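You operate a simulated robot arm through the tools that you are given. There is no shell and no other tool.

You are at the controls of a simulated robot arm. One attempt, no reset.

TASK
Switch the box on and lay the flake of fragment L20 at its tag's heat.
Fine: film on before the tip; park the spatula; then the 150 g weight on the film till it sets.

The check looks at the end state, three seconds after you hand in, the way a careful person would. Anything else that was tipped, shoved, dropped, spilled or broken makes it a failure.

THE ROBOT
A 7-joint arm with a three-finger gripper, fixed in place. Base frame: the origin is on the floor under the middle of its stand, x ahead of it, y to its left, z up; the work surface is at about z = 0.86. Readings come in m, rad, newtons and seconds.
It reaches about 1.342 m from its shoulder. Its first joint turns from -2.897 to 2.897 rad. Payload 2.69 kg.
The TCP is the grasp point between the finger pads, 0.03 m short of the fingertips. In the tool frame z runs along the fingers and y along their closing line. The gripper opens to 0.128 m; its body begins 0.117 m behind the TCP.
Orientation is that of the tool frame in the base frame, as [roll, pitch, yaw] about the fixed x, y, z axes, in that order (R = Rz(yaw) Ry(pitch) Rx(roll)). With the fingers straight down and closing along the base's y, the tool's x points along the base's -x, its y along +y and its z along -z.

THE INTERFACE
- The arm moves only by the tool send_rows. Its argument "motion" is a list of rows, each an object (a shift or turn left out is 0, a gripper value left out holds the last) with "gripper": the opening, from 0 (shut) to 1 (fully open); "slide": the shift along the base's x, y, z in m, a list of three; "rot": the turn, a rotation vector about the base's x, y, z in rad, a list of three. In form: [{"gripper": gripper, "slide": [x, y, z], "rot": [wx, wy, wz]}, ...]. A call has 1 to 20 rows; each row shifts and turns the commanded pose from where the row before left it. Rows are played at 5 a second. More than 0.05 m and 0.15 rad between two rows, or a gripper value outside its range, and nothing of the call is played. A pose out of reach is approached as far as the arm can. The call stops where the force on the tool passes 40 N (or 10 N more than at its start, if that is more) or the arm is blocked; 0.2 s more then pass. The fingers move at their own pace (about 0.127 m/s each) and stop on an object; they squeeze with about 28 N. The grip force told is the motor's: it shows also when the fingers shut on nothing. Time passes only in rows, and 0.2 s behind the last, so rows that do not move let the fingers close. It gives the time, the measured TCP pose, the force on the tool (base axes), the opening and the grip force at its end, in the units of the frame above (readings bear some noise), with the torque about the TCP (base axes, N m) and any sound that the robot's microphone picked up.
- Cameras (640 x 400 px; columns grow to the right, rows downward): "scene" is fixed at [0.0642, 0.6489, 1.4905]; the picture's right is [-0.59, -0.81, 0.00], its down [-0.49, 0.36, -0.79] and it looks along [0.64, -0.47, -0.61] (base axes); focal length 341 px, centre (320, 200). "wrist" rides on the gripper at [0.058, 0.054, -0.131] in the tool frame; the picture's right is [-0.68, 0.74, 0.00], its down [-0.62, -0.57, -0.55] and it looks along [-0.40, -0.37, 0.84] (tool axes); focal length 234 px, centre (320, 200). There is no depth. A picture from a camera that has moved, and an enlarged one, comes with that camera's place and axes in the base frame and with its lens. The place of the scene camera against the robot may be out by one fixed shift of up to 0.025 m in any direction.
- grab_frame(camera): a new picture of that camera. The clock stands still meanwhile.
- raise_lower(by): moves the trunk up (or, below 0, down) by that many m; the arm rides with it, the base frame stays. It gives what a move gives, with no picture.
- zoom(camera, box): a new picture of the part [left, top, right, bottom] of that camera's present view, enlarged. The clock stands still meanwhile.
- finish_job(): hands the job in; it is judged then, once.

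Nothing tells you positions but the pictures and the camera data. Unless the task says otherwise, let go and move clear before handing in.

The tools are called by a JSON object that holds its "op" and its "data". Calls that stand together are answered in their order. send_rows: Moves the arm, as the interface text tells. Its arguments: {"type":"object","properties":{"motion":{"type":"array"}},"required":["motion"]} The other tools are called the same way: raise_lower (by) moves the trunk up or down; grab_frame (camera) takes a picture; zoom (camera, box) takes an enlarged picture of a part of a camera's view; finish_job () hands the job in.

At the start:

```text
t: 0.0
ee_pos: [0.3417, 0.5507, 1.2625]
ee_rot: [3.141, -0.002, -3.141]
ft_force: [-0.2, -0.9, -0.3]
moment: [0.04, 0.02, -0.03]
opening: 0.1281
finger_force: 0.0
trunk travel left (down, up): [-0.15, 0.2]
```

scene: 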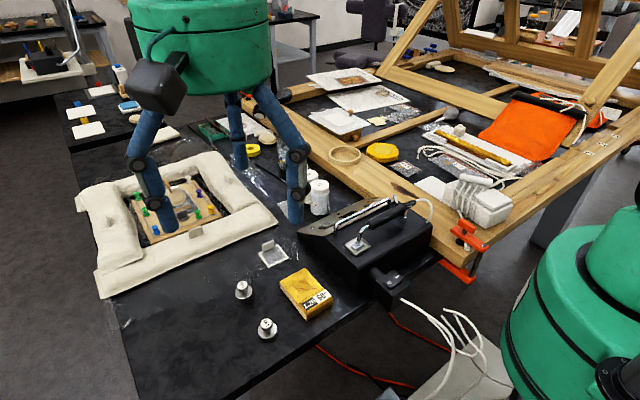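
wrist: 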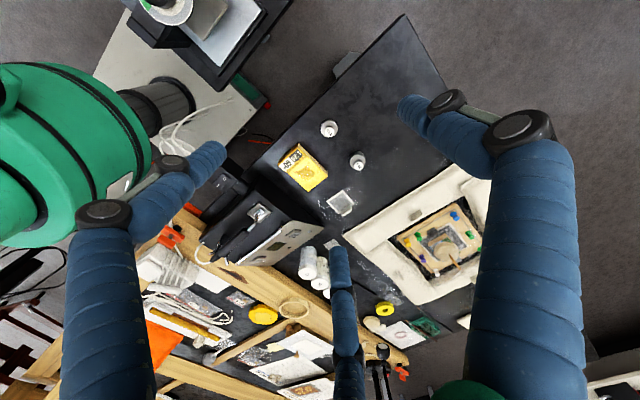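

I see a dark table with a padded tray holding a fragment, a black control box with a spatula on it, two small weights, and a yellow box, with the gripper over the tray. First I'll look closer at each item.

{"op": "zoom", "data": {"camera": "scene", "box": [280, 180, 440, 280]}}

{"op": "zoom", "data": {"camera": "scene", "box": [200, 230, 360, 350]}}

{"op": "zoom", "data": {"camera": "scene", "box": [80, 140, 280, 300]}}

{"op": "zoom", "data": {"camera": "wrist", "box": [360, 160, 500, 320]}}

{"op": "zoom", "data": {"camera": "wrist", "box": [190, 100, 370, 280]}}

```text
4.00 times, centred on (360, 230) of scene
camera zoom: at [0.0642, 0.6489, 1.4905], right [-0.59, -0.81, 0.0], down [-0.49, 0.36, -0.79], along [0.64, -0.47, -0.61], focal length 1365 px, centre (160, 80)
```

zoom: 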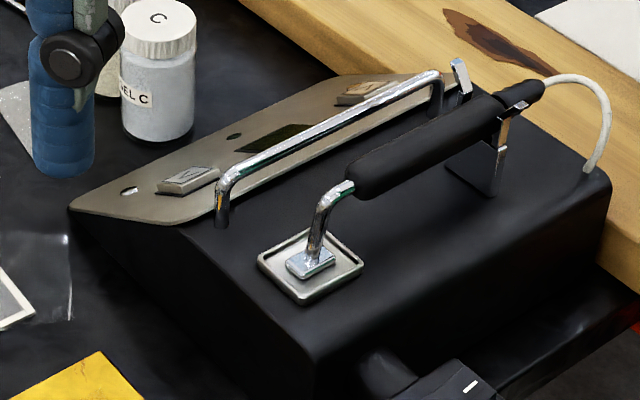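

```text
3.33 times, centred on (280, 290) of scene
camera zoom: at [0.0642, 0.6489, 1.4905], right [-0.59, -0.81, 0.0], down [-0.49, 0.36, -0.79], along [0.64, -0.47, -0.61], focal length 1137 px, centre (453, -100)
```

zoom: 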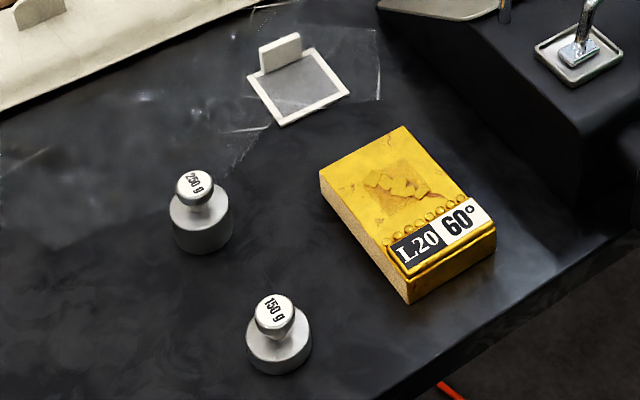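

```text
2.50 times, centred on (180, 220) of scene
camera zoom: at [0.0642, 0.6489, 1.4905], right [-0.59, -0.81, 0.0], down [-0.49, 0.36, -0.79], along [0.64, -0.47, -0.61], focal length 853 px, centre (670, 150)
```

zoom: 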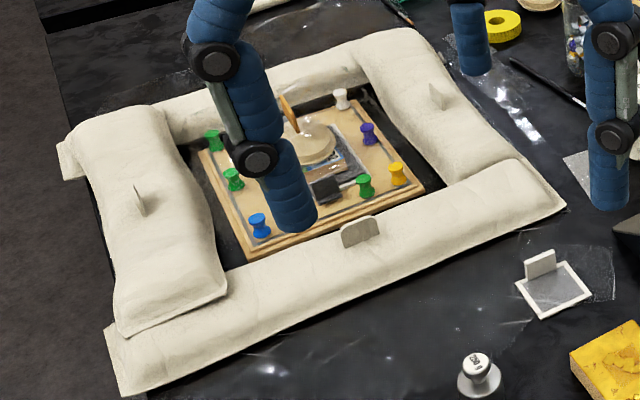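

```text
2.50 times, centred on (430, 240) of wrist
camera zoom: at [0.2833, 0.6034, 1.3927], right [0.68, 0.74, 0.0], down [0.62, -0.57, 0.55], along [0.4, -0.37, -0.84], focal length 585 px, centre (45, 100)
```

zoom: 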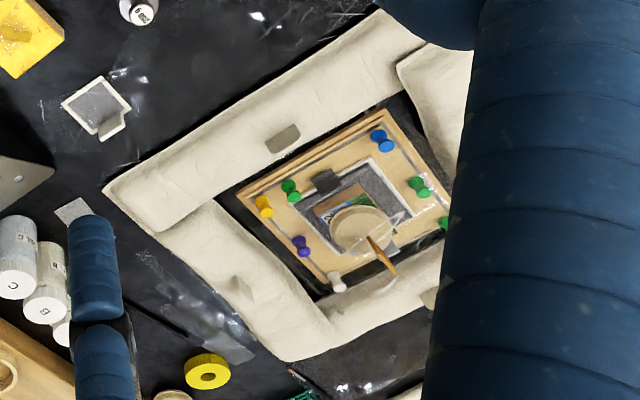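

```text
2.22 times, centred on (280, 190) of wrist
camera zoom: at [0.2833, 0.6034, 1.3927], right [0.68, 0.74, 0.0], down [0.62, -0.57, 0.55], along [0.4, -0.37, -0.84], focal length 520 px, centre (409, 222)
```

zoom: 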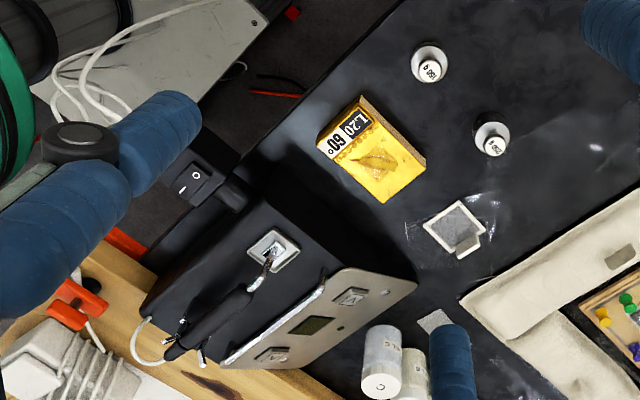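

The key objects: fragment L20 (tag 60°), the framed film with an upright tab, the 150 g and 250 g weights, and the box with its rocker, up/down keys and the hot spatula on a rest. I'll shut the gripper in free air to see how the three fingers meet.

{"op": "send_rows", "data": {"motion": [{"gripper": 0.0}, {"gripper": 0.0}, {"gripper": 0.0}, {"gripper": 0.0}, {"gripper": 0.0}]}}

{"op": "grab_frame", "data": {"camera": "scene"}}

{"op": "grab_frame", "data": {"camera": "wrist"}}

```text
t: 1.2
ee_pos: [0.3415, 0.5491, 1.2631]
ee_rot: [-3.141, 0.001, 3.141]
ft_force: [-0.4, 0.7, -0.3]
moment: [-0.01, -0.02, 0.0]
opening: 0.0022
finger_force: 27.5
trunk travel left (down, up): [-0.15, 0.2]
```

```text
taken
```

scene: 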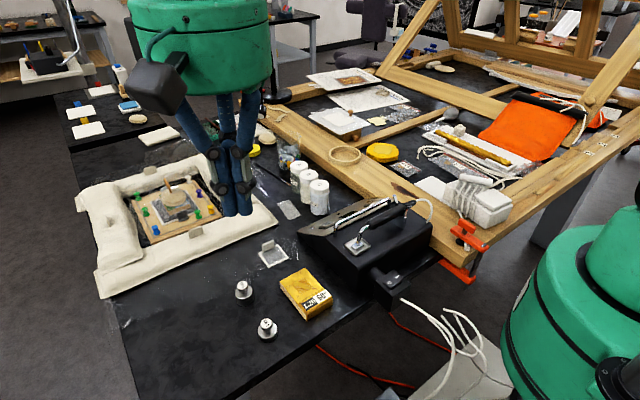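

```text
taken
camera wrist: at [0.2833, 0.6034, 1.3927], right [0.68, 0.74, 0.0], down [0.62, -0.57, 0.55], along [0.4, -0.37, -0.84], focal length 234 px, centre (320, 200)
```

wrist: 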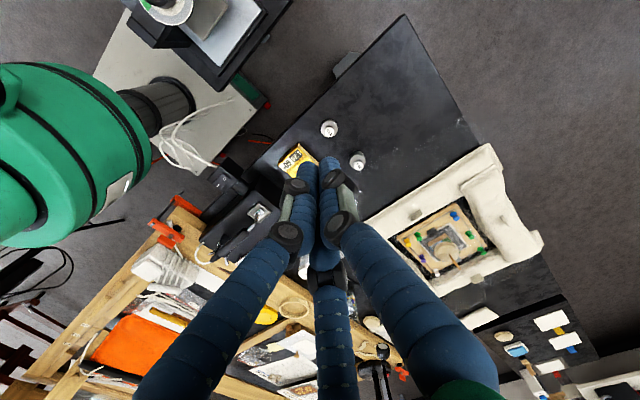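

The fingers converge to one point under the palm, and the wrist camera aims through the TCP. I'll go to a lookout over the box, turned −90°, so I can see the panel, the rocker and the spatula.

{"op": "send_rows", "data": {"motion": [{"gripper": 1.0, "slide": [0.015, -0.021, -0.006], "rot": [0, 0, -0.1309]}, {"slide": [0.015, -0.021, -0.006], "rot": [0, 0, -0.1309]}, {"slide": [0.015, -0.021, -0.006], "rot": [0, 0, -0.1309]}, {"slide": [0.015, -0.021, -0.006], "rot": [0, 0, -0.1309]}, {"slide": [0.015, -0.021, -0.006], "rot": [0, 0, -0.1309]}, {"slide": [0.015, -0.021, -0.006], "rot": [0, 0, -0.1309]}, {"slide": [0.015, -0.021, -0.006], "rot": [0, 0, -0.1309]}, {"slide": [0.015, -0.021, -0.006], "rot": [0, 0, -0.1309]}, {"slide": [0.015, -0.021, -0.006], "rot": [0, 0, -0.1309]}, {"slide": [0.015, -0.021, -0.006], "rot": [0, 0, -0.1309]}, {"slide": [0.015, -0.021, -0.006], "rot": [0, 0, -0.1309]}, {"slide": [0.015, -0.021, -0.006], "rot": [0, 0, -0.1309]}]}}

{"op": "grab_frame", "data": {"camera": "wrist"}}

{"op": "grab_frame", "data": {"camera": "scene"}}

```text
t: 3.8
ee_pos: [0.521, 0.2968, 1.1909]
ee_rot: [3.141, 0.001, 1.569]
ft_force: [-0.2, 0.3, -0.6]
moment: [-0.04, -0.01, -0.05]
opening: 0.1279
finger_force: 0.1
trunk travel left (down, up): [-0.15, 0.2]
```

```text
taken
camera wrist: at [0.575, 0.355, 1.3204], right [0.73, -0.68, 0.0], down [-0.57, -0.61, 0.55], along [-0.37, -0.4, -0.84], focal length 234 px, centre (320, 200)
```

wrist: 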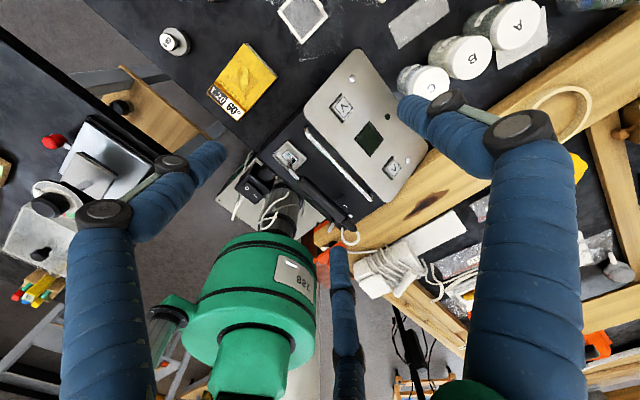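

```text
taken
```

scene: 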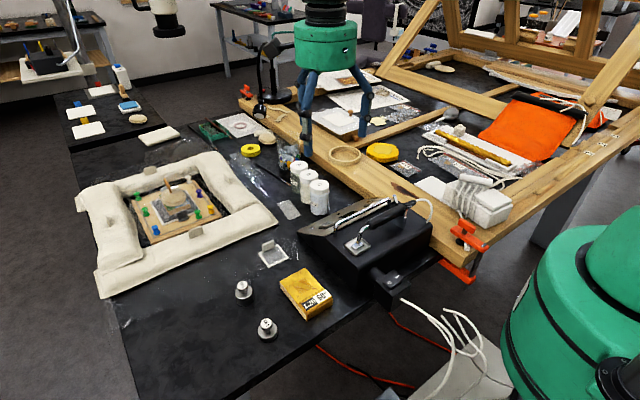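

{"op": "zoom", "data": {"camera": "wrist", "box": [290, 60, 440, 210]}}

{"op": "zoom", "data": {"camera": "wrist", "box": [220, 130, 370, 250]}}

{"op": "zoom", "data": {"camera": "wrist", "box": [190, 30, 290, 130]}}

{"op": "zoom", "data": {"camera": "wrist", "box": [150, 0, 350, 60]}}

```text
2.67 times, centred on (365, 135) of wrist
camera zoom: at [0.575, 0.355, 1.3204], right [0.73, -0.68, 0.0], down [-0.57, -0.61, 0.55], along [-0.37, -0.4, -0.84], focal length 624 px, centre (200, 373)
```

zoom: 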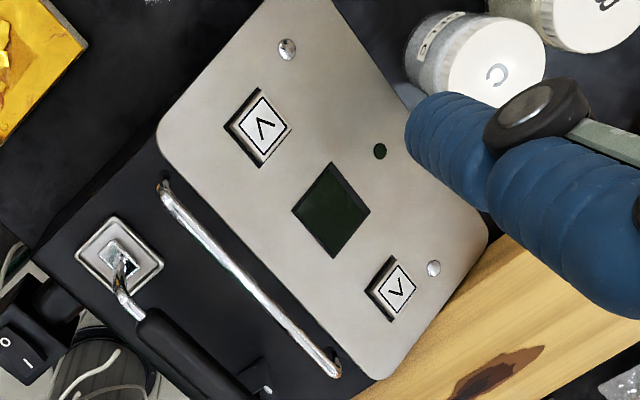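

```text
3.33 times, centred on (295, 190) of wrist
camera zoom: at [0.575, 0.355, 1.3204], right [0.73, -0.68, 0.0], down [-0.57, -0.61, 0.55], along [-0.37, -0.4, -0.84], focal length 781 px, centre (403, 233)
```

zoom: 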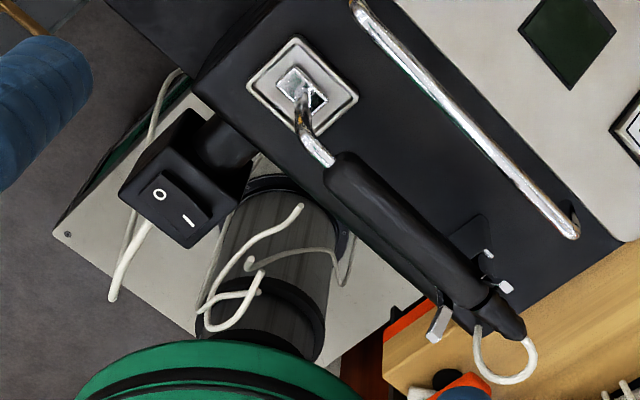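

```text
4.00 times, centred on (240, 80) of wrist
camera zoom: at [0.575, 0.355, 1.3204], right [0.73, -0.68, 0.0], down [-0.57, -0.61, 0.55], along [-0.37, -0.4, -0.84], focal length 937 px, centre (640, 680)
```

zoom: 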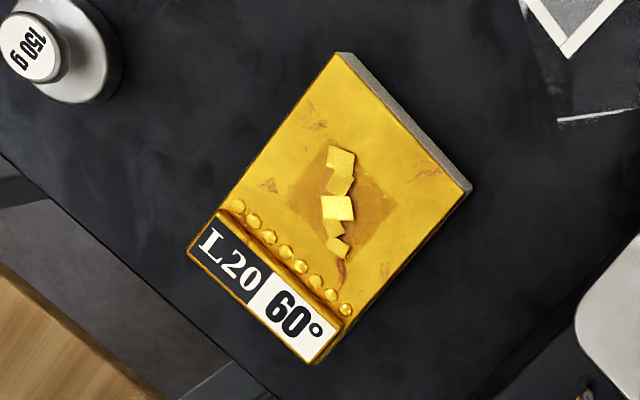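

```text
3.20 times, centred on (250, 30) of wrist
camera zoom: at [0.575, 0.355, 1.3204], right [0.73, -0.68, 0.0], down [-0.57, -0.61, 0.55], along [-0.37, -0.4, -0.84], focal length 749 px, centre (544, 744)
```

zoom: 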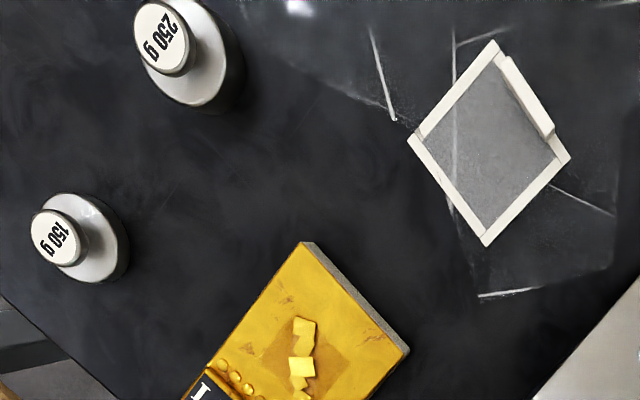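

{"op": "zoom", "data": {"camera": "wrist", "box": [330, 80, 370, 130]}}

{"op": "zoom", "data": {"camera": "wrist", "box": [355, 110, 415, 180]}}

{"op": "zoom", "data": {"camera": "wrist", "box": [260, 130, 320, 190]}}

{"op": "zoom", "data": {"camera": "scene", "box": [340, 180, 440, 310]}}

{"op": "zoom", "data": {"camera": "scene", "box": [240, 230, 340, 330]}}

```text
8.00 times, centred on (350, 105) of wrist
camera zoom: at [0.575, 0.355, 1.3204], right [0.73, -0.68, 0.0], down [-0.57, -0.61, 0.55], along [-0.37, -0.4, -0.84], focal length 1873 px, centre (80, 960)
```

zoom: 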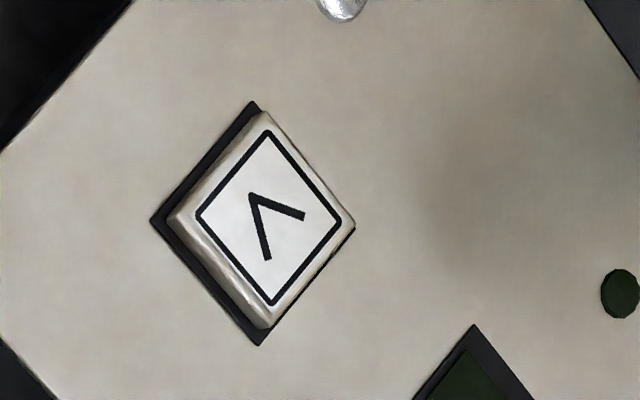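

```text
5.71 times, centred on (385, 145) of wrist
camera zoom: at [0.575, 0.355, 1.3204], right [0.73, -0.68, 0.0], down [-0.57, -0.61, 0.55], along [-0.37, -0.4, -0.84], focal length 1338 px, centre (-51, 514)
```

zoom: 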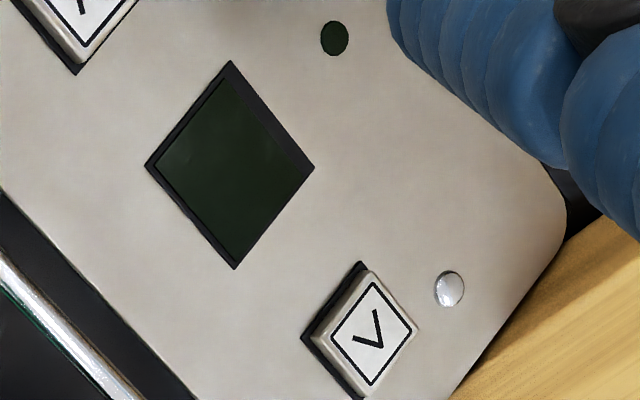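

```text
6.67 times, centred on (290, 160) of wrist
camera zoom: at [0.575, 0.355, 1.3204], right [0.73, -0.68, 0.0], down [-0.57, -0.61, 0.55], along [-0.37, -0.4, -0.84], focal length 1561 px, centre (520, 467)
```

zoom: 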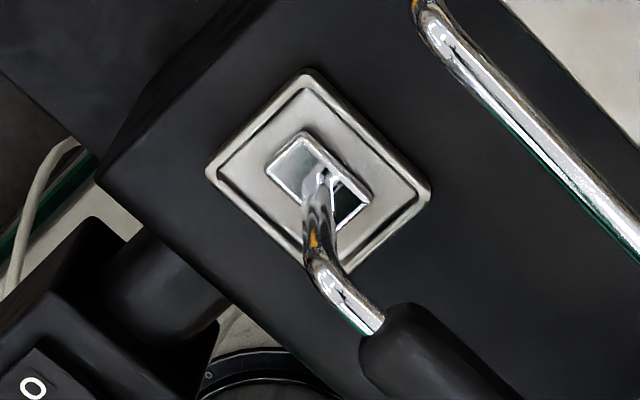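

```text
3.08 times, centred on (390, 245) of scene
camera zoom: at [0.0642, 0.6489, 1.4905], right [-0.59, -0.81, 0.0], down [-0.49, 0.36, -0.79], along [0.64, -0.47, -0.61], focal length 1050 px, centre (105, 62)
```

zoom: 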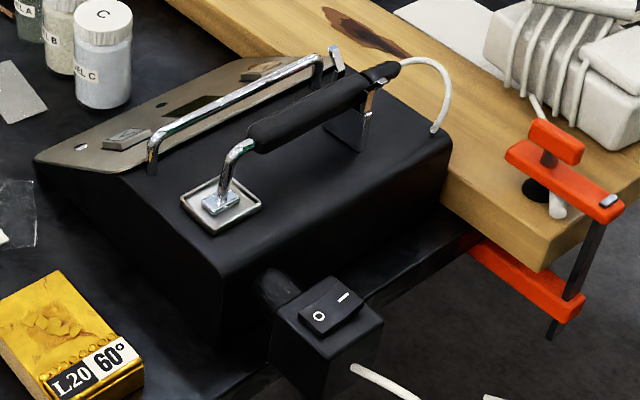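

```text
4.00 times, centred on (290, 280) of scene
camera zoom: at [0.0642, 0.6489, 1.4905], right [-0.59, -0.81, 0.0], down [-0.49, 0.36, -0.79], along [0.64, -0.47, -0.61], focal length 1365 px, centre (440, -120)
```

zoom: 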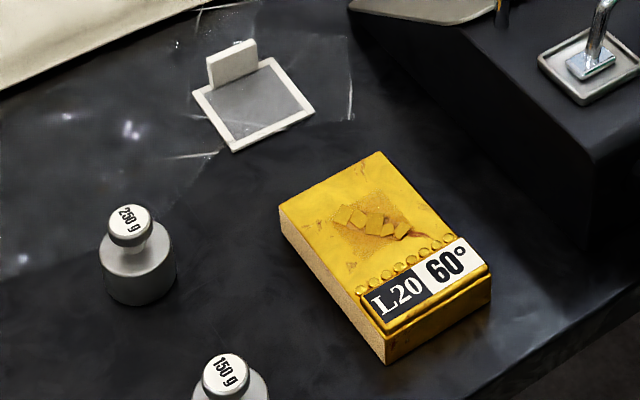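

The panel keys point outward (+y and −y), so the display will have to show which one is "up". The rocker "O/I" sits on a block behind the box near (0.32, 0.26, 0.935). I'll move closer for a second sightline.

{"op": "send_rows", "data": {"motion": [{"slide": [-0.026, 0.0092, -0.0176]}, {"slide": [-0.026, 0.0092, -0.0176]}, {"slide": [-0.026, 0.0092, -0.0176]}, {"slide": [-0.026, 0.0092, -0.0176]}, {"slide": [-0.026, 0.0092, -0.0176]}]}}

{"op": "grab_frame", "data": {"camera": "wrist"}}

{"op": "grab_frame", "data": {"camera": "scene"}}

```text
t: 5.0
ee_pos: [0.3938, 0.3429, 1.1034]
ee_rot: [3.141, 0.0, 1.569]
ft_force: [0.0, -0.3, -0.3]
moment: [0.03, 0.01, -0.02]
opening: 0.1278
finger_force: 0.1
trunk travel left (down, up): [-0.15, 0.2]
```

```text
taken
camera wrist: at [0.4466, 0.4018, 1.2331], right [0.74, -0.68, 0.0], down [-0.57, -0.62, 0.55], along [-0.37, -0.4, -0.84], focal length 234 px, centre (320, 200)
```

wrist: 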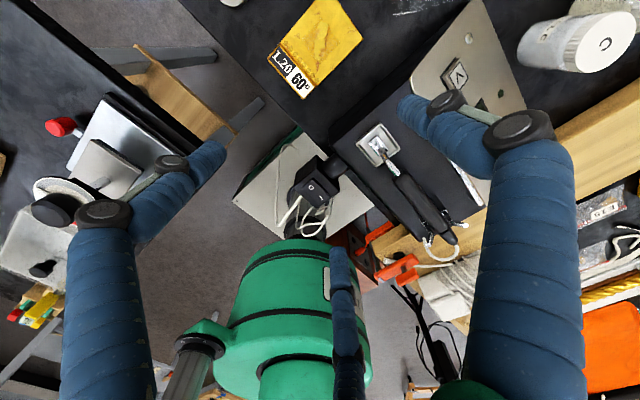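

```text
taken
```

scene: 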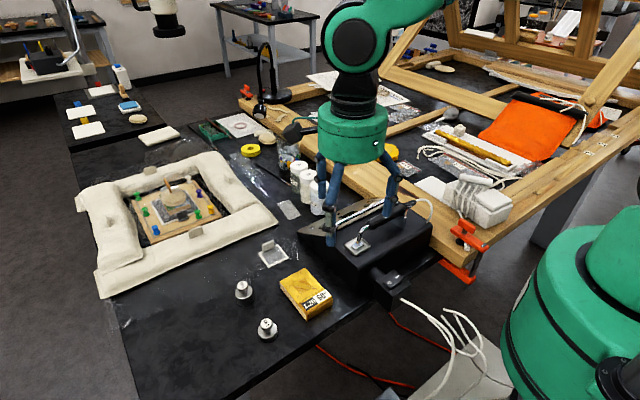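

{"op": "zoom", "data": {"camera": "wrist", "box": [270, 140, 370, 240]}}

{"op": "zoom", "data": {"camera": "wrist", "box": [340, 100, 480, 260]}}

{"op": "zoom", "data": {"camera": "wrist", "box": [250, 0, 370, 110]}}

```text
4.00 times, centred on (320, 190) of wrist
camera zoom: at [0.4466, 0.4018, 1.2331], right [0.74, -0.68, 0.0], down [-0.57, -0.62, 0.55], along [-0.37, -0.4, -0.84], focal length 937 px, centre (320, 240)
```

zoom: 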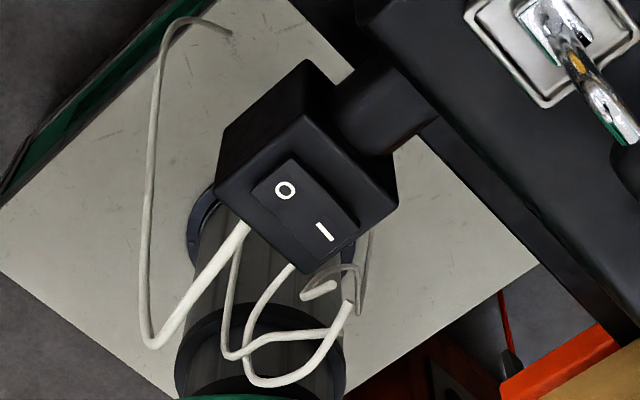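

```text
2.50 times, centred on (410, 180) of wrist
camera zoom: at [0.4466, 0.4018, 1.2331], right [0.74, -0.68, 0.0], down [-0.57, -0.62, 0.55], along [-0.37, -0.4, -0.84], focal length 585 px, centre (95, 250)
```

zoom: 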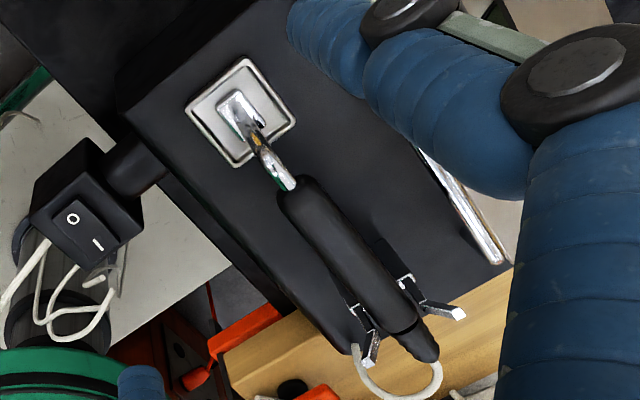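

```text
3.64 times, centred on (310, 55) of wrist
camera zoom: at [0.4466, 0.4018, 1.2331], right [0.74, -0.68, 0.0], down [-0.57, -0.62, 0.55], along [-0.37, -0.4, -0.84], focal length 852 px, centre (356, 727)
```

zoom: 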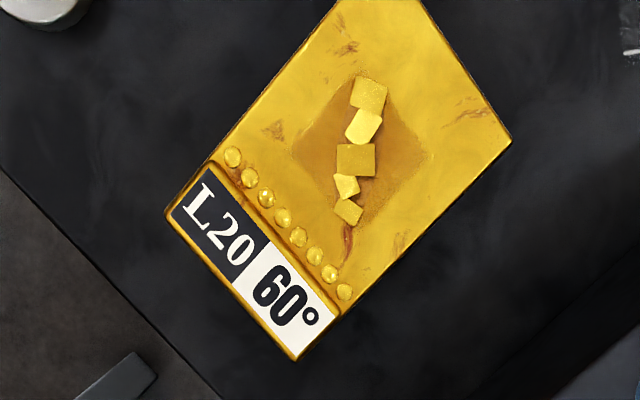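

The "I" end of the rocker is at about (0.317, 0.256, 0.934) from two sightlines. I'll shut the fingers, go above it and check before pressing.

{"op": "send_rows", "data": {"motion": [{"gripper": 0.0, "slide": [-0.0193, -0.0227, 0]}, {"slide": [-0.0193, -0.0227, 0]}, {"slide": [-0.0193, -0.0227, 0]}, {"slide": [-0.0193, -0.0227, 0]}, {"slide": [0, 0, -0.02]}, {"slide": [0, 0, -0.02]}, {"slide": [0, 0, -0.02]}, {"slide": [0, 0, -0.02]}]}}

{"op": "grab_frame", "data": {"camera": "wrist"}}

{"op": "zoom", "data": {"camera": "scene", "box": [320, 160, 480, 320]}}

{"op": "zoom", "data": {"camera": "wrist", "box": [260, 120, 380, 240]}}

```text
t: 6.8
ee_pos: [0.3152, 0.2533, 1.0218]
ee_rot: [-3.14, 0.0, 1.571]
ft_force: [-0.2, -0.1, 0.5]
moment: [0.03, -0.08, -0.02]
opening: 0.0021
finger_force: 27.8
trunk travel left (down, up): [-0.15, 0.2]
```

```text
taken
camera wrist: at [0.368, 0.3106, 1.1526], right [0.74, -0.68, 0.0], down [-0.57, -0.62, 0.55], along [-0.37, -0.4, -0.84], focal length 234 px, centre (320, 200)
```

wrist: 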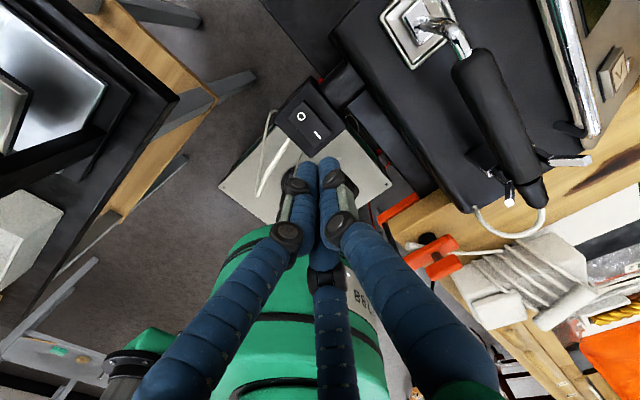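

```text
2.50 times, centred on (400, 240) of scene
camera zoom: at [0.0642, 0.6489, 1.4905], right [-0.59, -0.81, 0.0], down [-0.49, 0.36, -0.79], along [0.64, -0.47, -0.61], focal length 853 px, centre (120, 100)
```

zoom: 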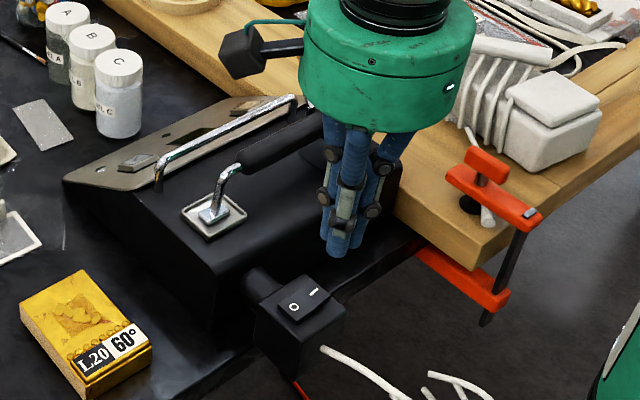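

```text
3.33 times, centred on (320, 180) of wrist
camera zoom: at [0.368, 0.3106, 1.1526], right [0.74, -0.68, 0.0], down [-0.57, -0.62, 0.55], along [-0.37, -0.4, -0.84], focal length 781 px, centre (320, 267)
```

zoom: 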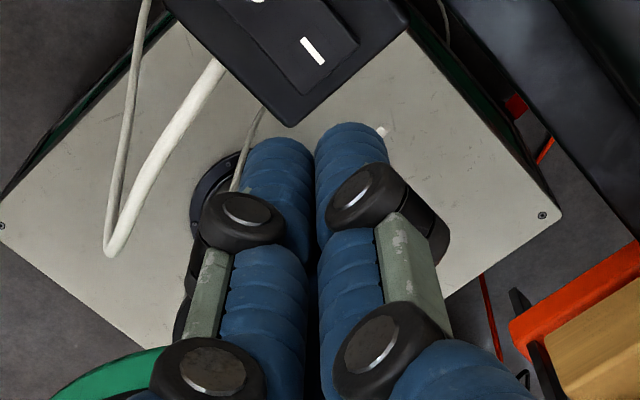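

The tip is lined up over the "I" end. I'll go down to just above contact, then press in small steps.

{"op": "send_rows", "data": {"motion": [{"slide": [0.0005, 0.001, -0.012]}, {"slide": [0.0005, 0.001, -0.012]}, {"slide": [0, 0, -0.012]}, {"slide": [0, 0, -0.01]}, {"slide": [0, 0, -0.004]}, {"slide": [0, 0, 0]}]}}

{"op": "zoom", "data": {"camera": "scene", "box": [360, 220, 460, 320]}}

{"op": "zoom", "data": {"camera": "wrist", "box": [260, 120, 380, 240]}}

```text
t: 8.2
ee_pos: [0.3147, 0.255, 0.9734]
ee_rot: [-3.141, 0.0, 1.57]
ft_force: [-0.6, -0.7, -0.8]
moment: [0.0, -0.02, -0.05]
opening: 0.0024
finger_force: 27.9
trunk travel left (down, up): [-0.15, 0.2]
```

```text
4.00 times, centred on (410, 270) of scene
camera zoom: at [0.0642, 0.6489, 1.4905], right [-0.59, -0.81, 0.0], down [-0.49, 0.36, -0.79], along [0.64, -0.47, -0.61], focal length 1365 px, centre (-40, -80)
```

zoom: 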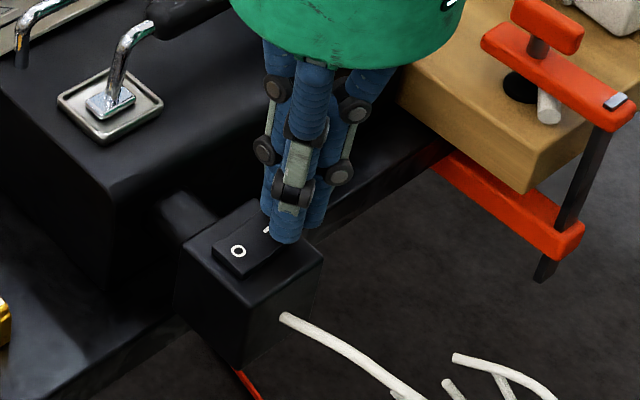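

```text
3.33 times, centred on (320, 180) of wrist
camera zoom: at [0.369, 0.3137, 1.1028], right [0.74, -0.68, 0.0], down [-0.57, -0.62, 0.55], along [-0.37, -0.4, -0.84], focal length 781 px, centre (320, 267)
```

zoom: 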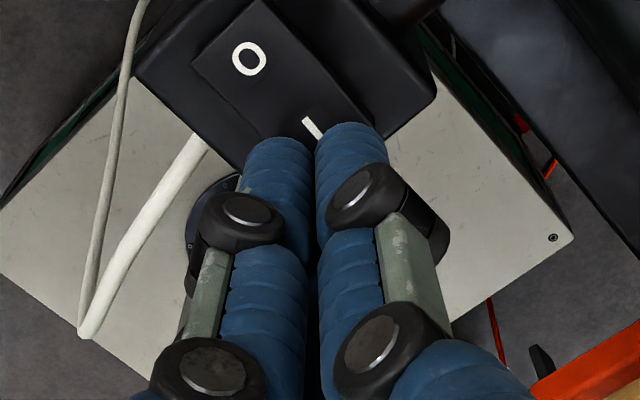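

The fingertips are just above the "I" end, not touching yet. Pressing down in small steps.

{"op": "send_rows", "data": {"motion": [{"slide": [0.0005, 0.0005, -0.003]}, {"slide": [0, 0, -0.003]}, {"slide": [0, 0, -0.003]}, {"slide": [0, 0, -0.003]}, {"slide": [0, 0, 0]}]}}

{"op": "zoom", "data": {"camera": "scene", "box": [360, 220, 460, 320]}}

```text
t: 9.1
ee_pos: [0.3167, 0.2552, 0.9654]
ee_rot: [3.14, -0.002, 1.57]
ft_force: [-6.4, -10.4, 27.1]
moment: [0.15, 0.28, 0.22]
opening: 0.002
finger_force: 27.2
trunk travel left (down, up): [-0.15, 0.2]
stopped in row 4: the force on the tool passed its limit at 47 N (the readings are from after the stop); the commanded pose is now the measured one
```

```text
4.00 times, centred on (410, 270) of scene
camera zoom: at [0.0642, 0.6489, 1.4905], right [-0.59, -0.81, 0.0], down [-0.49, 0.36, -0.79], along [0.64, -0.47, -0.61], focal length 1365 px, centre (-40, -80)
```

zoom: 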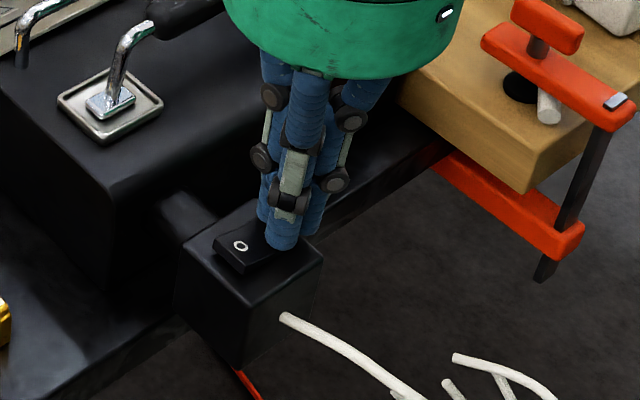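

The force rose to 47 N and the "O" end seems to have come up. I'll lift off and look at the display and rocker.

{"op": "send_rows", "data": {"motion": [{"slide": [0, 0, 0.01]}, {"slide": [0, 0, 0.025]}, {"slide": [0, 0, 0.04]}, {"slide": [0.02, 0.02, 0.04]}, {"slide": [0.04, 0.02, 0.01]}, {"gripper": 1.0, "slide": [0.04, 0.02, 0]}, {"slide": [0.04, 0.01, 0]}, {"slide": [0.04, 0, 0]}]}}

{"op": "grab_frame", "data": {"camera": "wrist"}}

{"op": "zoom", "data": {"camera": "scene", "box": [360, 220, 460, 320]}}

```text
t: 10.9
ee_pos: [0.4948, 0.3272, 1.0902]
ee_rot: [3.139, 0.0, 1.571]
ft_force: [-0.6, 0.3, 0.0]
moment: [0.01, -0.06, 0.0]
opening: 0.1279
finger_force: 0.0
trunk travel left (down, up): [-0.15, 0.2]
```

```text
taken
camera wrist: at [0.547, 0.3847, 1.2208], right [0.74, -0.68, 0.0], down [-0.57, -0.62, 0.55], along [-0.37, -0.4, -0.84], focal length 234 px, centre (320, 200)
```

wrist: 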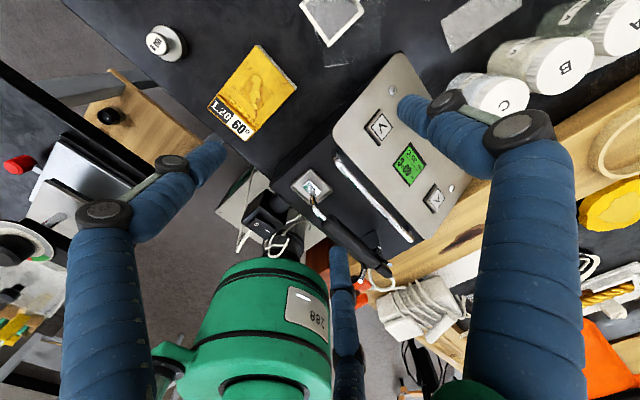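

```text
4.00 times, centred on (410, 270) of scene
camera zoom: at [0.0642, 0.6489, 1.4905], right [-0.59, -0.81, 0.0], down [-0.49, 0.36, -0.79], along [0.64, -0.47, -0.61], focal length 1365 px, centre (-40, -80)
```

zoom: 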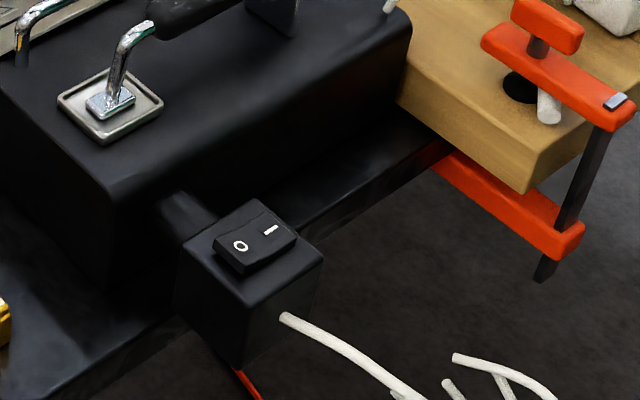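

The display is now lit green, so the box is on. I'll read it.

{"op": "zoom", "data": {"camera": "wrist", "box": [385, 135, 435, 190]}}

{"op": "zoom", "data": {"camera": "wrist", "box": [280, 60, 480, 290]}}

{"op": "zoom", "data": {"camera": "wrist", "box": [240, 0, 400, 60]}}

```text
7.27 times, centred on (410, 162) of wrist
camera zoom: at [0.547, 0.3847, 1.2208], right [0.74, -0.68, 0.0], down [-0.57, -0.62, 0.55], along [-0.37, -0.4, -0.84], focal length 1703 px, centre (-334, 473)
```

zoom: 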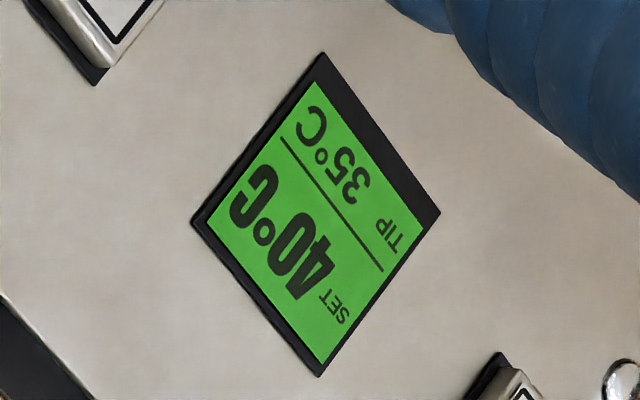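

```text
1.74 times, centred on (380, 175) of wrist
camera zoom: at [0.547, 0.3847, 1.2208], right [0.74, -0.68, 0.0], down [-0.57, -0.62, 0.55], along [-0.37, -0.4, -0.84], focal length 407 px, centre (216, 244)
```

zoom: 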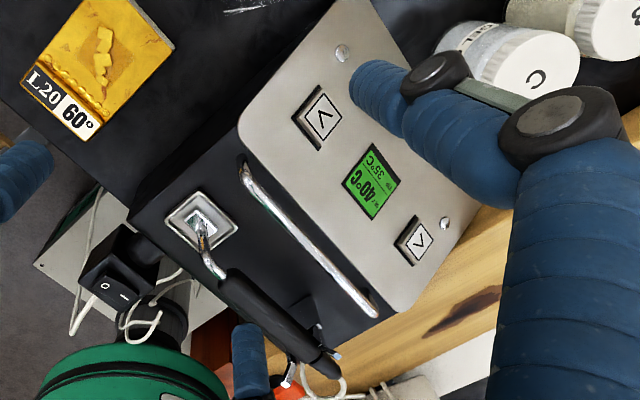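

```text
4.00 times, centred on (320, 30) of wrist
camera zoom: at [0.547, 0.3847, 1.2208], right [0.74, -0.68, 0.0], down [-0.57, -0.62, 0.55], along [-0.37, -0.4, -0.84], focal length 937 px, centre (320, 880)
```

zoom: 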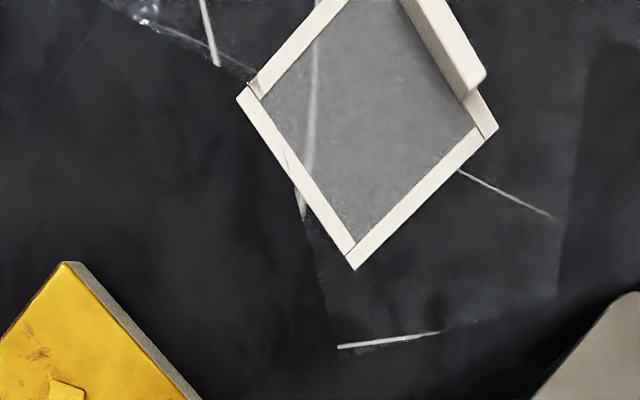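

SET reads 40 °C, TIP 35 °C, and the text reads left to right toward +y. So the right-hand key ">" at larger y should raise it. I'll tilt slightly and look at that key from closer.

{"op": "send_rows", "data": {"motion": [{"slide": [0.02, -0.007, -0.01], "rot": [0, 0.075, 0]}, {"slide": [0.02, -0.007, -0.01], "rot": [0, 0.075, 0]}, {"slide": [0.02, -0.007, -0.01], "rot": [0, 0.075, 0]}, {"slide": [0.02, -0.007, -0.01], "rot": [0, 0.075, 0]}, {"slide": [0, 0, 0]}]}}

{"op": "grab_frame", "data": {"camera": "wrist"}}

{"op": "zoom", "data": {"camera": "scene", "box": [260, 100, 460, 300]}}

```text
t: 12.1
ee_pos: [0.5779, 0.2986, 1.0485]
ee_rot: [-2.843, -0.001, 1.569]
ft_force: [0.3, -0.4, 0.1]
moment: [-0.01, 0.08, 0.0]
opening: 0.1281
finger_force: 0.0
trunk travel left (down, up): [-0.15, 0.2]
```

```text
taken
camera wrist: at [0.6685, 0.3558, 1.1576], right [0.7, -0.68, -0.22], down [-0.38, -0.62, 0.69], along [-0.6, -0.4, -0.69], focal length 234 px, centre (320, 200)
```

wrist: 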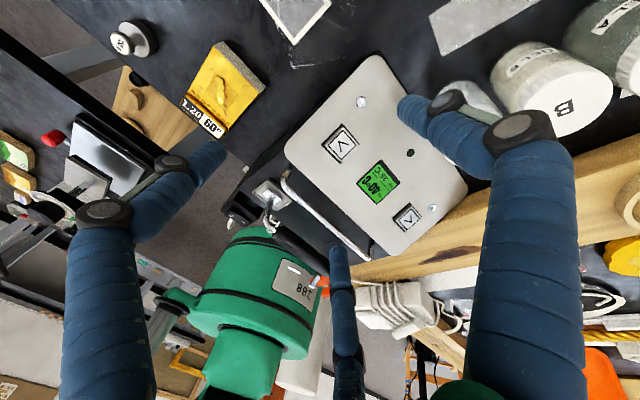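

```text
2.00 times, centred on (360, 200) of scene
camera zoom: at [0.0642, 0.6489, 1.4905], right [-0.59, -0.81, 0.0], down [-0.49, 0.36, -0.79], along [0.64, -0.47, -0.61], focal length 682 px, centre (240, 200)
```

zoom: 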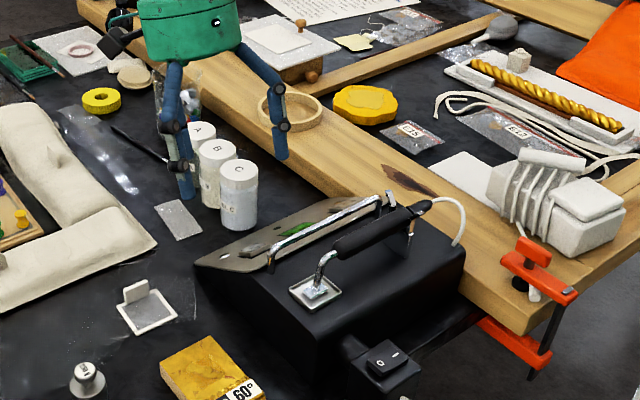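

{"op": "zoom", "data": {"camera": "wrist", "box": [300, 90, 460, 250]}}

{"op": "zoom", "data": {"camera": "wrist", "box": [320, 120, 360, 170]}}

```text
2.50 times, centred on (380, 170) of wrist
camera zoom: at [0.6685, 0.3558, 1.1576], right [0.7, -0.68, -0.22], down [-0.38, -0.62, 0.69], along [-0.6, -0.4, -0.69], focal length 585 px, centre (170, 275)
```

zoom: 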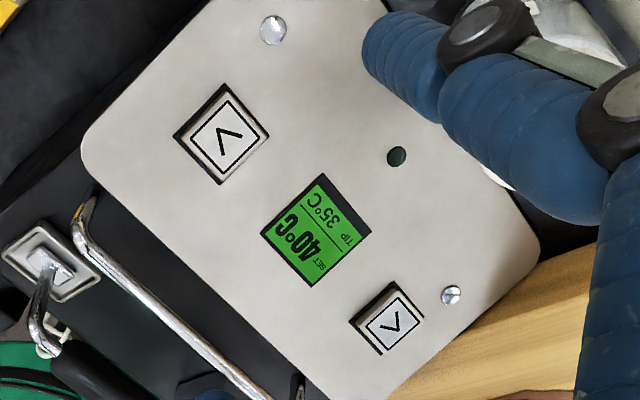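

```text
8.00 times, centred on (340, 145) of wrist
camera zoom: at [0.6685, 0.3558, 1.1576], right [0.7, -0.68, -0.22], down [-0.38, -0.62, 0.69], along [-0.6, -0.4, -0.69], focal length 1873 px, centre (160, 640)
```

zoom: 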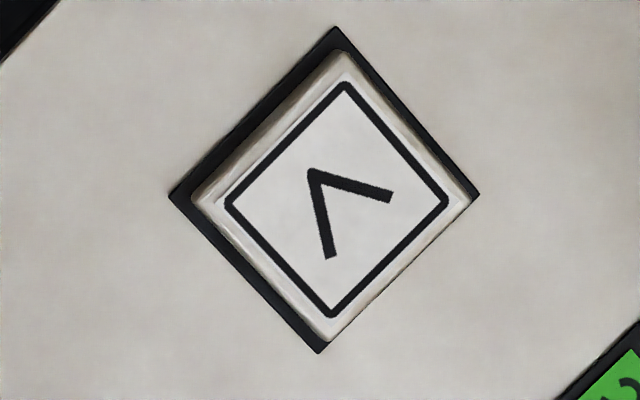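

The ">" key centre is about (0.543, 0.266, 0.912). I'll shut the fingers and come in along the tilted tool axis to just short of it.

{"op": "send_rows", "data": {"motion": [{"gripper": 0.0, "slide": [-0.0027, -0.0109, -0.005]}, {"slide": [-0.0027, -0.0109, -0.005]}, {"slide": [-0.0027, -0.0108, -0.005]}, {"slide": [0, 0, -0.0335]}, {"slide": [-0.003, 0, -0.0096]}, {"slide": [-0.003, 0, -0.0096]}, {"slide": [-0.003, 0, -0.0096]}, {"slide": [-0.003, 0, -0.0096]}, {"slide": [0, 0, 0]}]}}

{"op": "zoom", "data": {"camera": "wrist", "box": [240, 100, 400, 260]}}

{"op": "zoom", "data": {"camera": "scene", "box": [280, 160, 400, 260]}}

```text
t: 14.1
ee_pos: [0.5587, 0.2657, 0.9622]
ee_rot: [-2.843, 0.0, 1.567]
ft_force: [-0.4, 0.2, -0.6]
moment: [-0.03, 0.01, 0.0]
opening: 0.002
finger_force: 28.0
trunk travel left (down, up): [-0.15, 0.2]
```

```text
2.50 times, centred on (320, 180) of wrist
camera zoom: at [0.648, 0.3239, 1.0712], right [0.7, -0.68, -0.22], down [-0.38, -0.62, 0.69], along [-0.6, -0.4, -0.69], focal length 585 px, centre (320, 250)
```

zoom: 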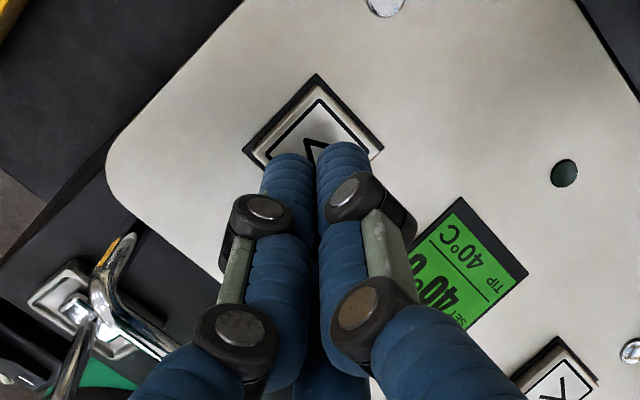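

```text
4.00 times, centred on (340, 210) of scene
camera zoom: at [0.0642, 0.6489, 1.4905], right [-0.59, -0.81, 0.0], down [-0.49, 0.36, -0.79], along [0.64, -0.47, -0.61], focal length 1365 px, centre (240, 160)
```

zoom: 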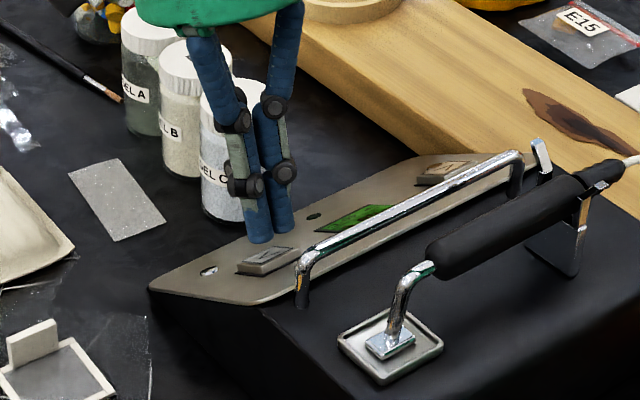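

{"op": "send_rows", "data": {"motion": [{"slide": [-0.0024, 0, -0.0076]}, {"slide": [-0.0024, 0, -0.0076]}, {"slide": [-0.0012, 0, -0.0038]}, {"slide": [-0.0009, 0, -0.0029]}, {"slide": [-0.0009, 0, -0.0029]}, {"slide": [-0.0009, 0, -0.0029]}]}}

{"op": "zoom", "data": {"camera": "wrist", "box": [240, 100, 400, 260]}}

```text
t: 15.3
ee_pos: [0.5563, 0.2673, 0.9443]
ee_rot: [-2.853, -0.005, 1.569]
ft_force: [5.8, 2.9, 6.7]
moment: [0.04, 0.02, -0.07]
opening: 0.0024
finger_force: 28.3
trunk travel left (down, up): [-0.15, 0.2]
heard: click
stopped in row 5: the force on the tool passed its limit at 46 N (the readings are from after the stop); the commanded pose is now the measured one
```

```text
2.50 times, centred on (320, 180) of wrist
camera zoom: at [0.6438, 0.3249, 1.0541], right [0.71, -0.68, -0.21], down [-0.39, -0.62, 0.68], along [-0.59, -0.4, -0.7], focal length 585 px, centre (320, 250)
```

zoom: 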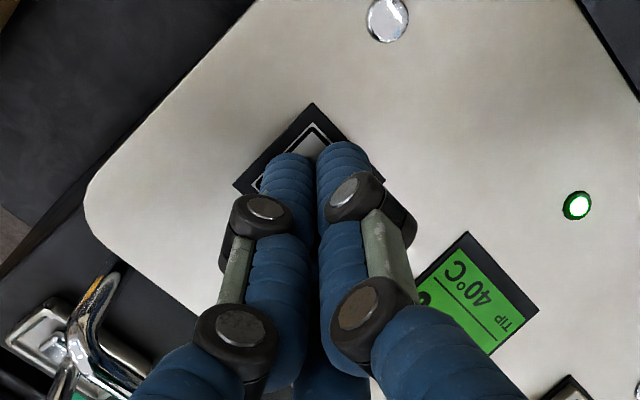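

A click was heard. I'll back off a little and read the display.

{"op": "send_rows", "data": {"motion": [{"slide": [0.003, 0, 0.0096]}, {"slide": [0.006, 0, 0.019]}]}}

{"op": "zoom", "data": {"camera": "wrist", "box": [320, 140, 440, 280]}}

```text
t: 15.9
ee_pos: [0.5624, 0.265, 0.9718]
ee_rot: [-2.85, -0.003, 1.568]
ft_force: [-0.3, 0.3, 0.0]
moment: [-0.01, 0.01, 0.0]
opening: 0.0019
finger_force: 28.1
trunk travel left (down, up): [-0.15, 0.2]
```

```text
2.86 times, centred on (380, 210) of wrist
camera zoom: at [0.6516, 0.3233, 1.0817], right [0.7, -0.68, -0.21], down [-0.39, -0.62, 0.69], along [-0.6, -0.4, -0.7], focal length 669 px, centre (149, 171)
```

zoom: 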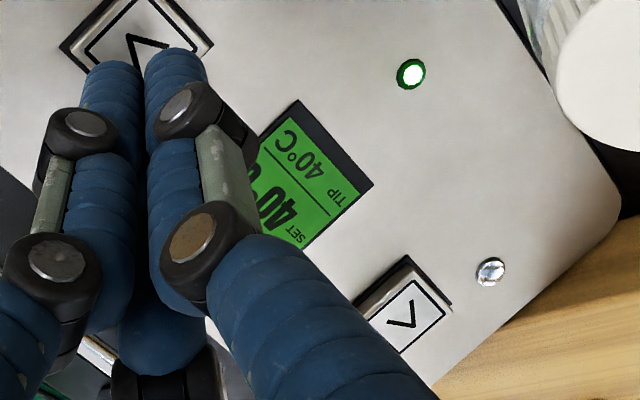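

{"op": "send_rows", "data": {"motion": [{"slide": [0.006, 0, 0.019]}, {"slide": [0.006, 0.015, 0.019]}]}}

{"op": "zoom", "data": {"camera": "wrist", "box": [320, 120, 440, 260]}}

{"op": "grab_frame", "data": {"camera": "wrist"}}

```text
t: 16.5
ee_pos: [0.5736, 0.2823, 1.0092]
ee_rot: [-2.85, -0.005, 1.569]
ft_force: [-0.3, -1.2, -0.1]
moment: [0.07, 0.03, -0.02]
opening: 0.0021
finger_force: 28.5
trunk travel left (down, up): [-0.15, 0.2]
```

```text
2.86 times, centred on (380, 190) of wrist
camera zoom: at [0.6627, 0.3397, 1.119], right [0.7, -0.68, -0.21], down [-0.39, -0.62, 0.69], along [-0.6, -0.4, -0.7], focal length 669 px, centre (149, 229)
```

zoom: 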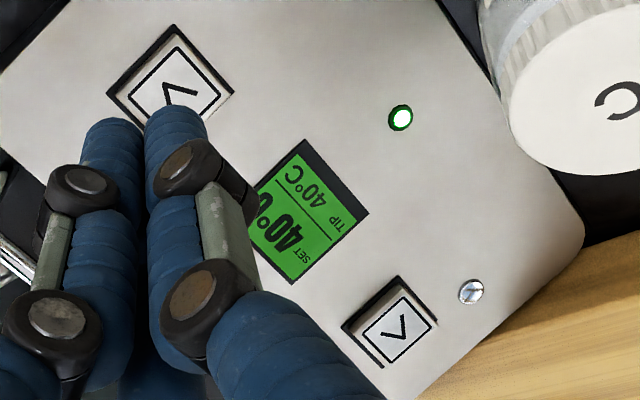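

```text
taken
camera wrist: at [0.6627, 0.3397, 1.119], right [0.7, -0.68, -0.21], down [-0.39, -0.62, 0.69], along [-0.6, -0.4, -0.7], focal length 234 px, centre (320, 200)
```

wrist: 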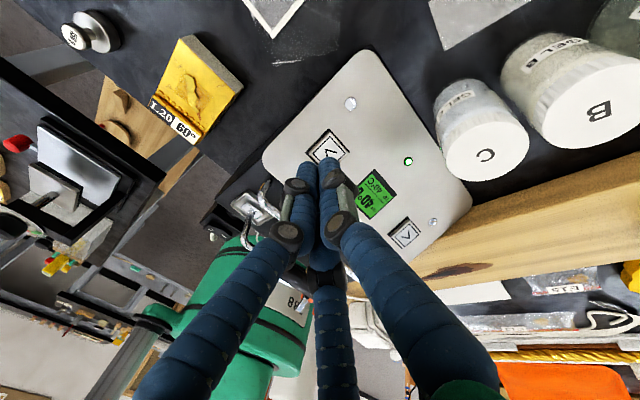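

SET still reads 40 with the ready lamp lit, so that press may not have counted or may be the wrong key. I'll press the same key again more gently and read the display while holding.

{"op": "send_rows", "data": {"motion": [{"slide": [-0.006, -0.0155, -0.019]}, {"slide": [-0.006, 0, -0.019]}, {"slide": [-0.004, 0, -0.0115]}, {"slide": [-0.0012, 0, -0.0038]}, {"slide": [-0.0012, 0, -0.0038]}]}}

{"op": "zoom", "data": {"camera": "wrist", "box": [280, 120, 420, 260]}}

```text
t: 17.7
ee_pos: [0.5564, 0.2658, 0.9528]
ee_rot: [-2.851, -0.002, 1.568]
ft_force: [-0.1, 0.5, -0.1]
moment: [0.02, 0.0, 0.05]
opening: 0.0022
finger_force: 27.7
trunk travel left (down, up): [-0.15, 0.2]
```

```text
2.86 times, centred on (350, 190) of wrist
camera zoom: at [0.6452, 0.323, 1.0622], right [0.7, -0.68, -0.21], down [-0.39, -0.62, 0.69], along [-0.6, -0.4, -0.7], focal length 669 px, centre (234, 229)
```

zoom: 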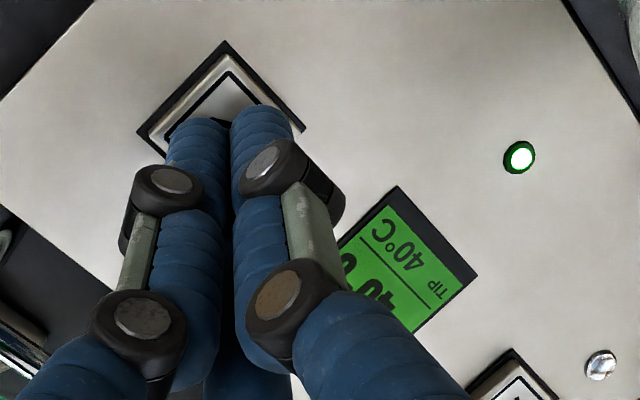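

{"op": "send_rows", "data": {"motion": [{"slide": [-0.0009, 0, -0.0027]}, {"slide": [-0.0006, 0, -0.0018]}, {"slide": [-0.0006, 0, -0.0018]}]}}

{"op": "zoom", "data": {"camera": "wrist", "box": [280, 120, 420, 260]}}

```text
t: 18.5
ee_pos: [0.5561, 0.2657, 0.9458]
ee_rot: [-2.85, -0.004, 1.568]
ft_force: [1.3, 0.9, 2.4]
moment: [0.02, 0.01, 0.0]
opening: 0.0024
finger_force: 28.4
trunk travel left (down, up): [-0.15, 0.2]
heard: click
```

```text
2.86 times, centred on (350, 190) of wrist
camera zoom: at [0.6436, 0.3236, 1.056], right [0.7, -0.68, -0.21], down [-0.39, -0.62, 0.69], along [-0.6, -0.4, -0.7], focal length 669 px, centre (234, 229)
```

zoom: 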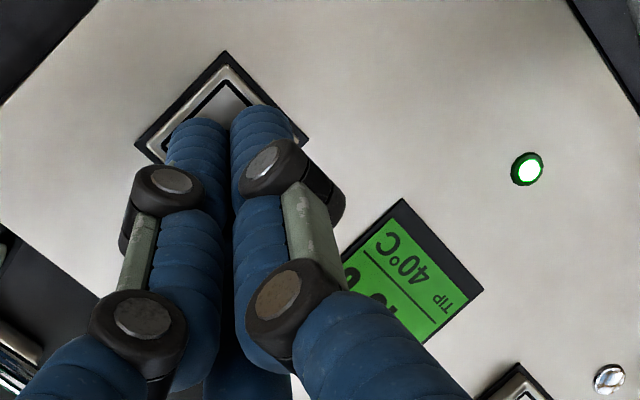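

{"op": "send_rows", "data": {"motion": [{"slide": [0.003, 0, 0.0096]}, {"slide": [0.004, 0.01, 0.014]}, {"slide": [0.004, 0.02, 0.014]}]}}

{"op": "zoom", "data": {"camera": "wrist", "box": [300, 120, 440, 260]}}

```text
t: 19.3
ee_pos: [0.5668, 0.2937, 0.9834]
ee_rot: [-2.852, -0.004, 1.57]
ft_force: [0.7, -0.4, 0.0]
moment: [0.01, -0.03, 0.0]
opening: 0.0021
finger_force: 27.9
trunk travel left (down, up): [-0.15, 0.2]
```

```text
2.86 times, centred on (370, 190) of wrist
camera zoom: at [0.6546, 0.3527, 1.0932], right [0.7, -0.68, -0.21], down [-0.38, -0.62, 0.69], along [-0.6, -0.4, -0.7], focal length 669 px, centre (177, 229)
```

zoom: 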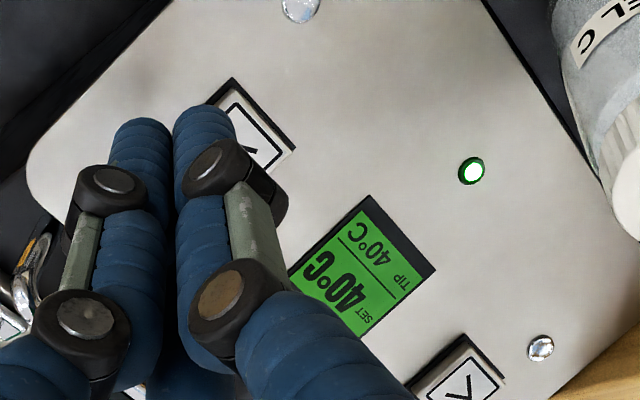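

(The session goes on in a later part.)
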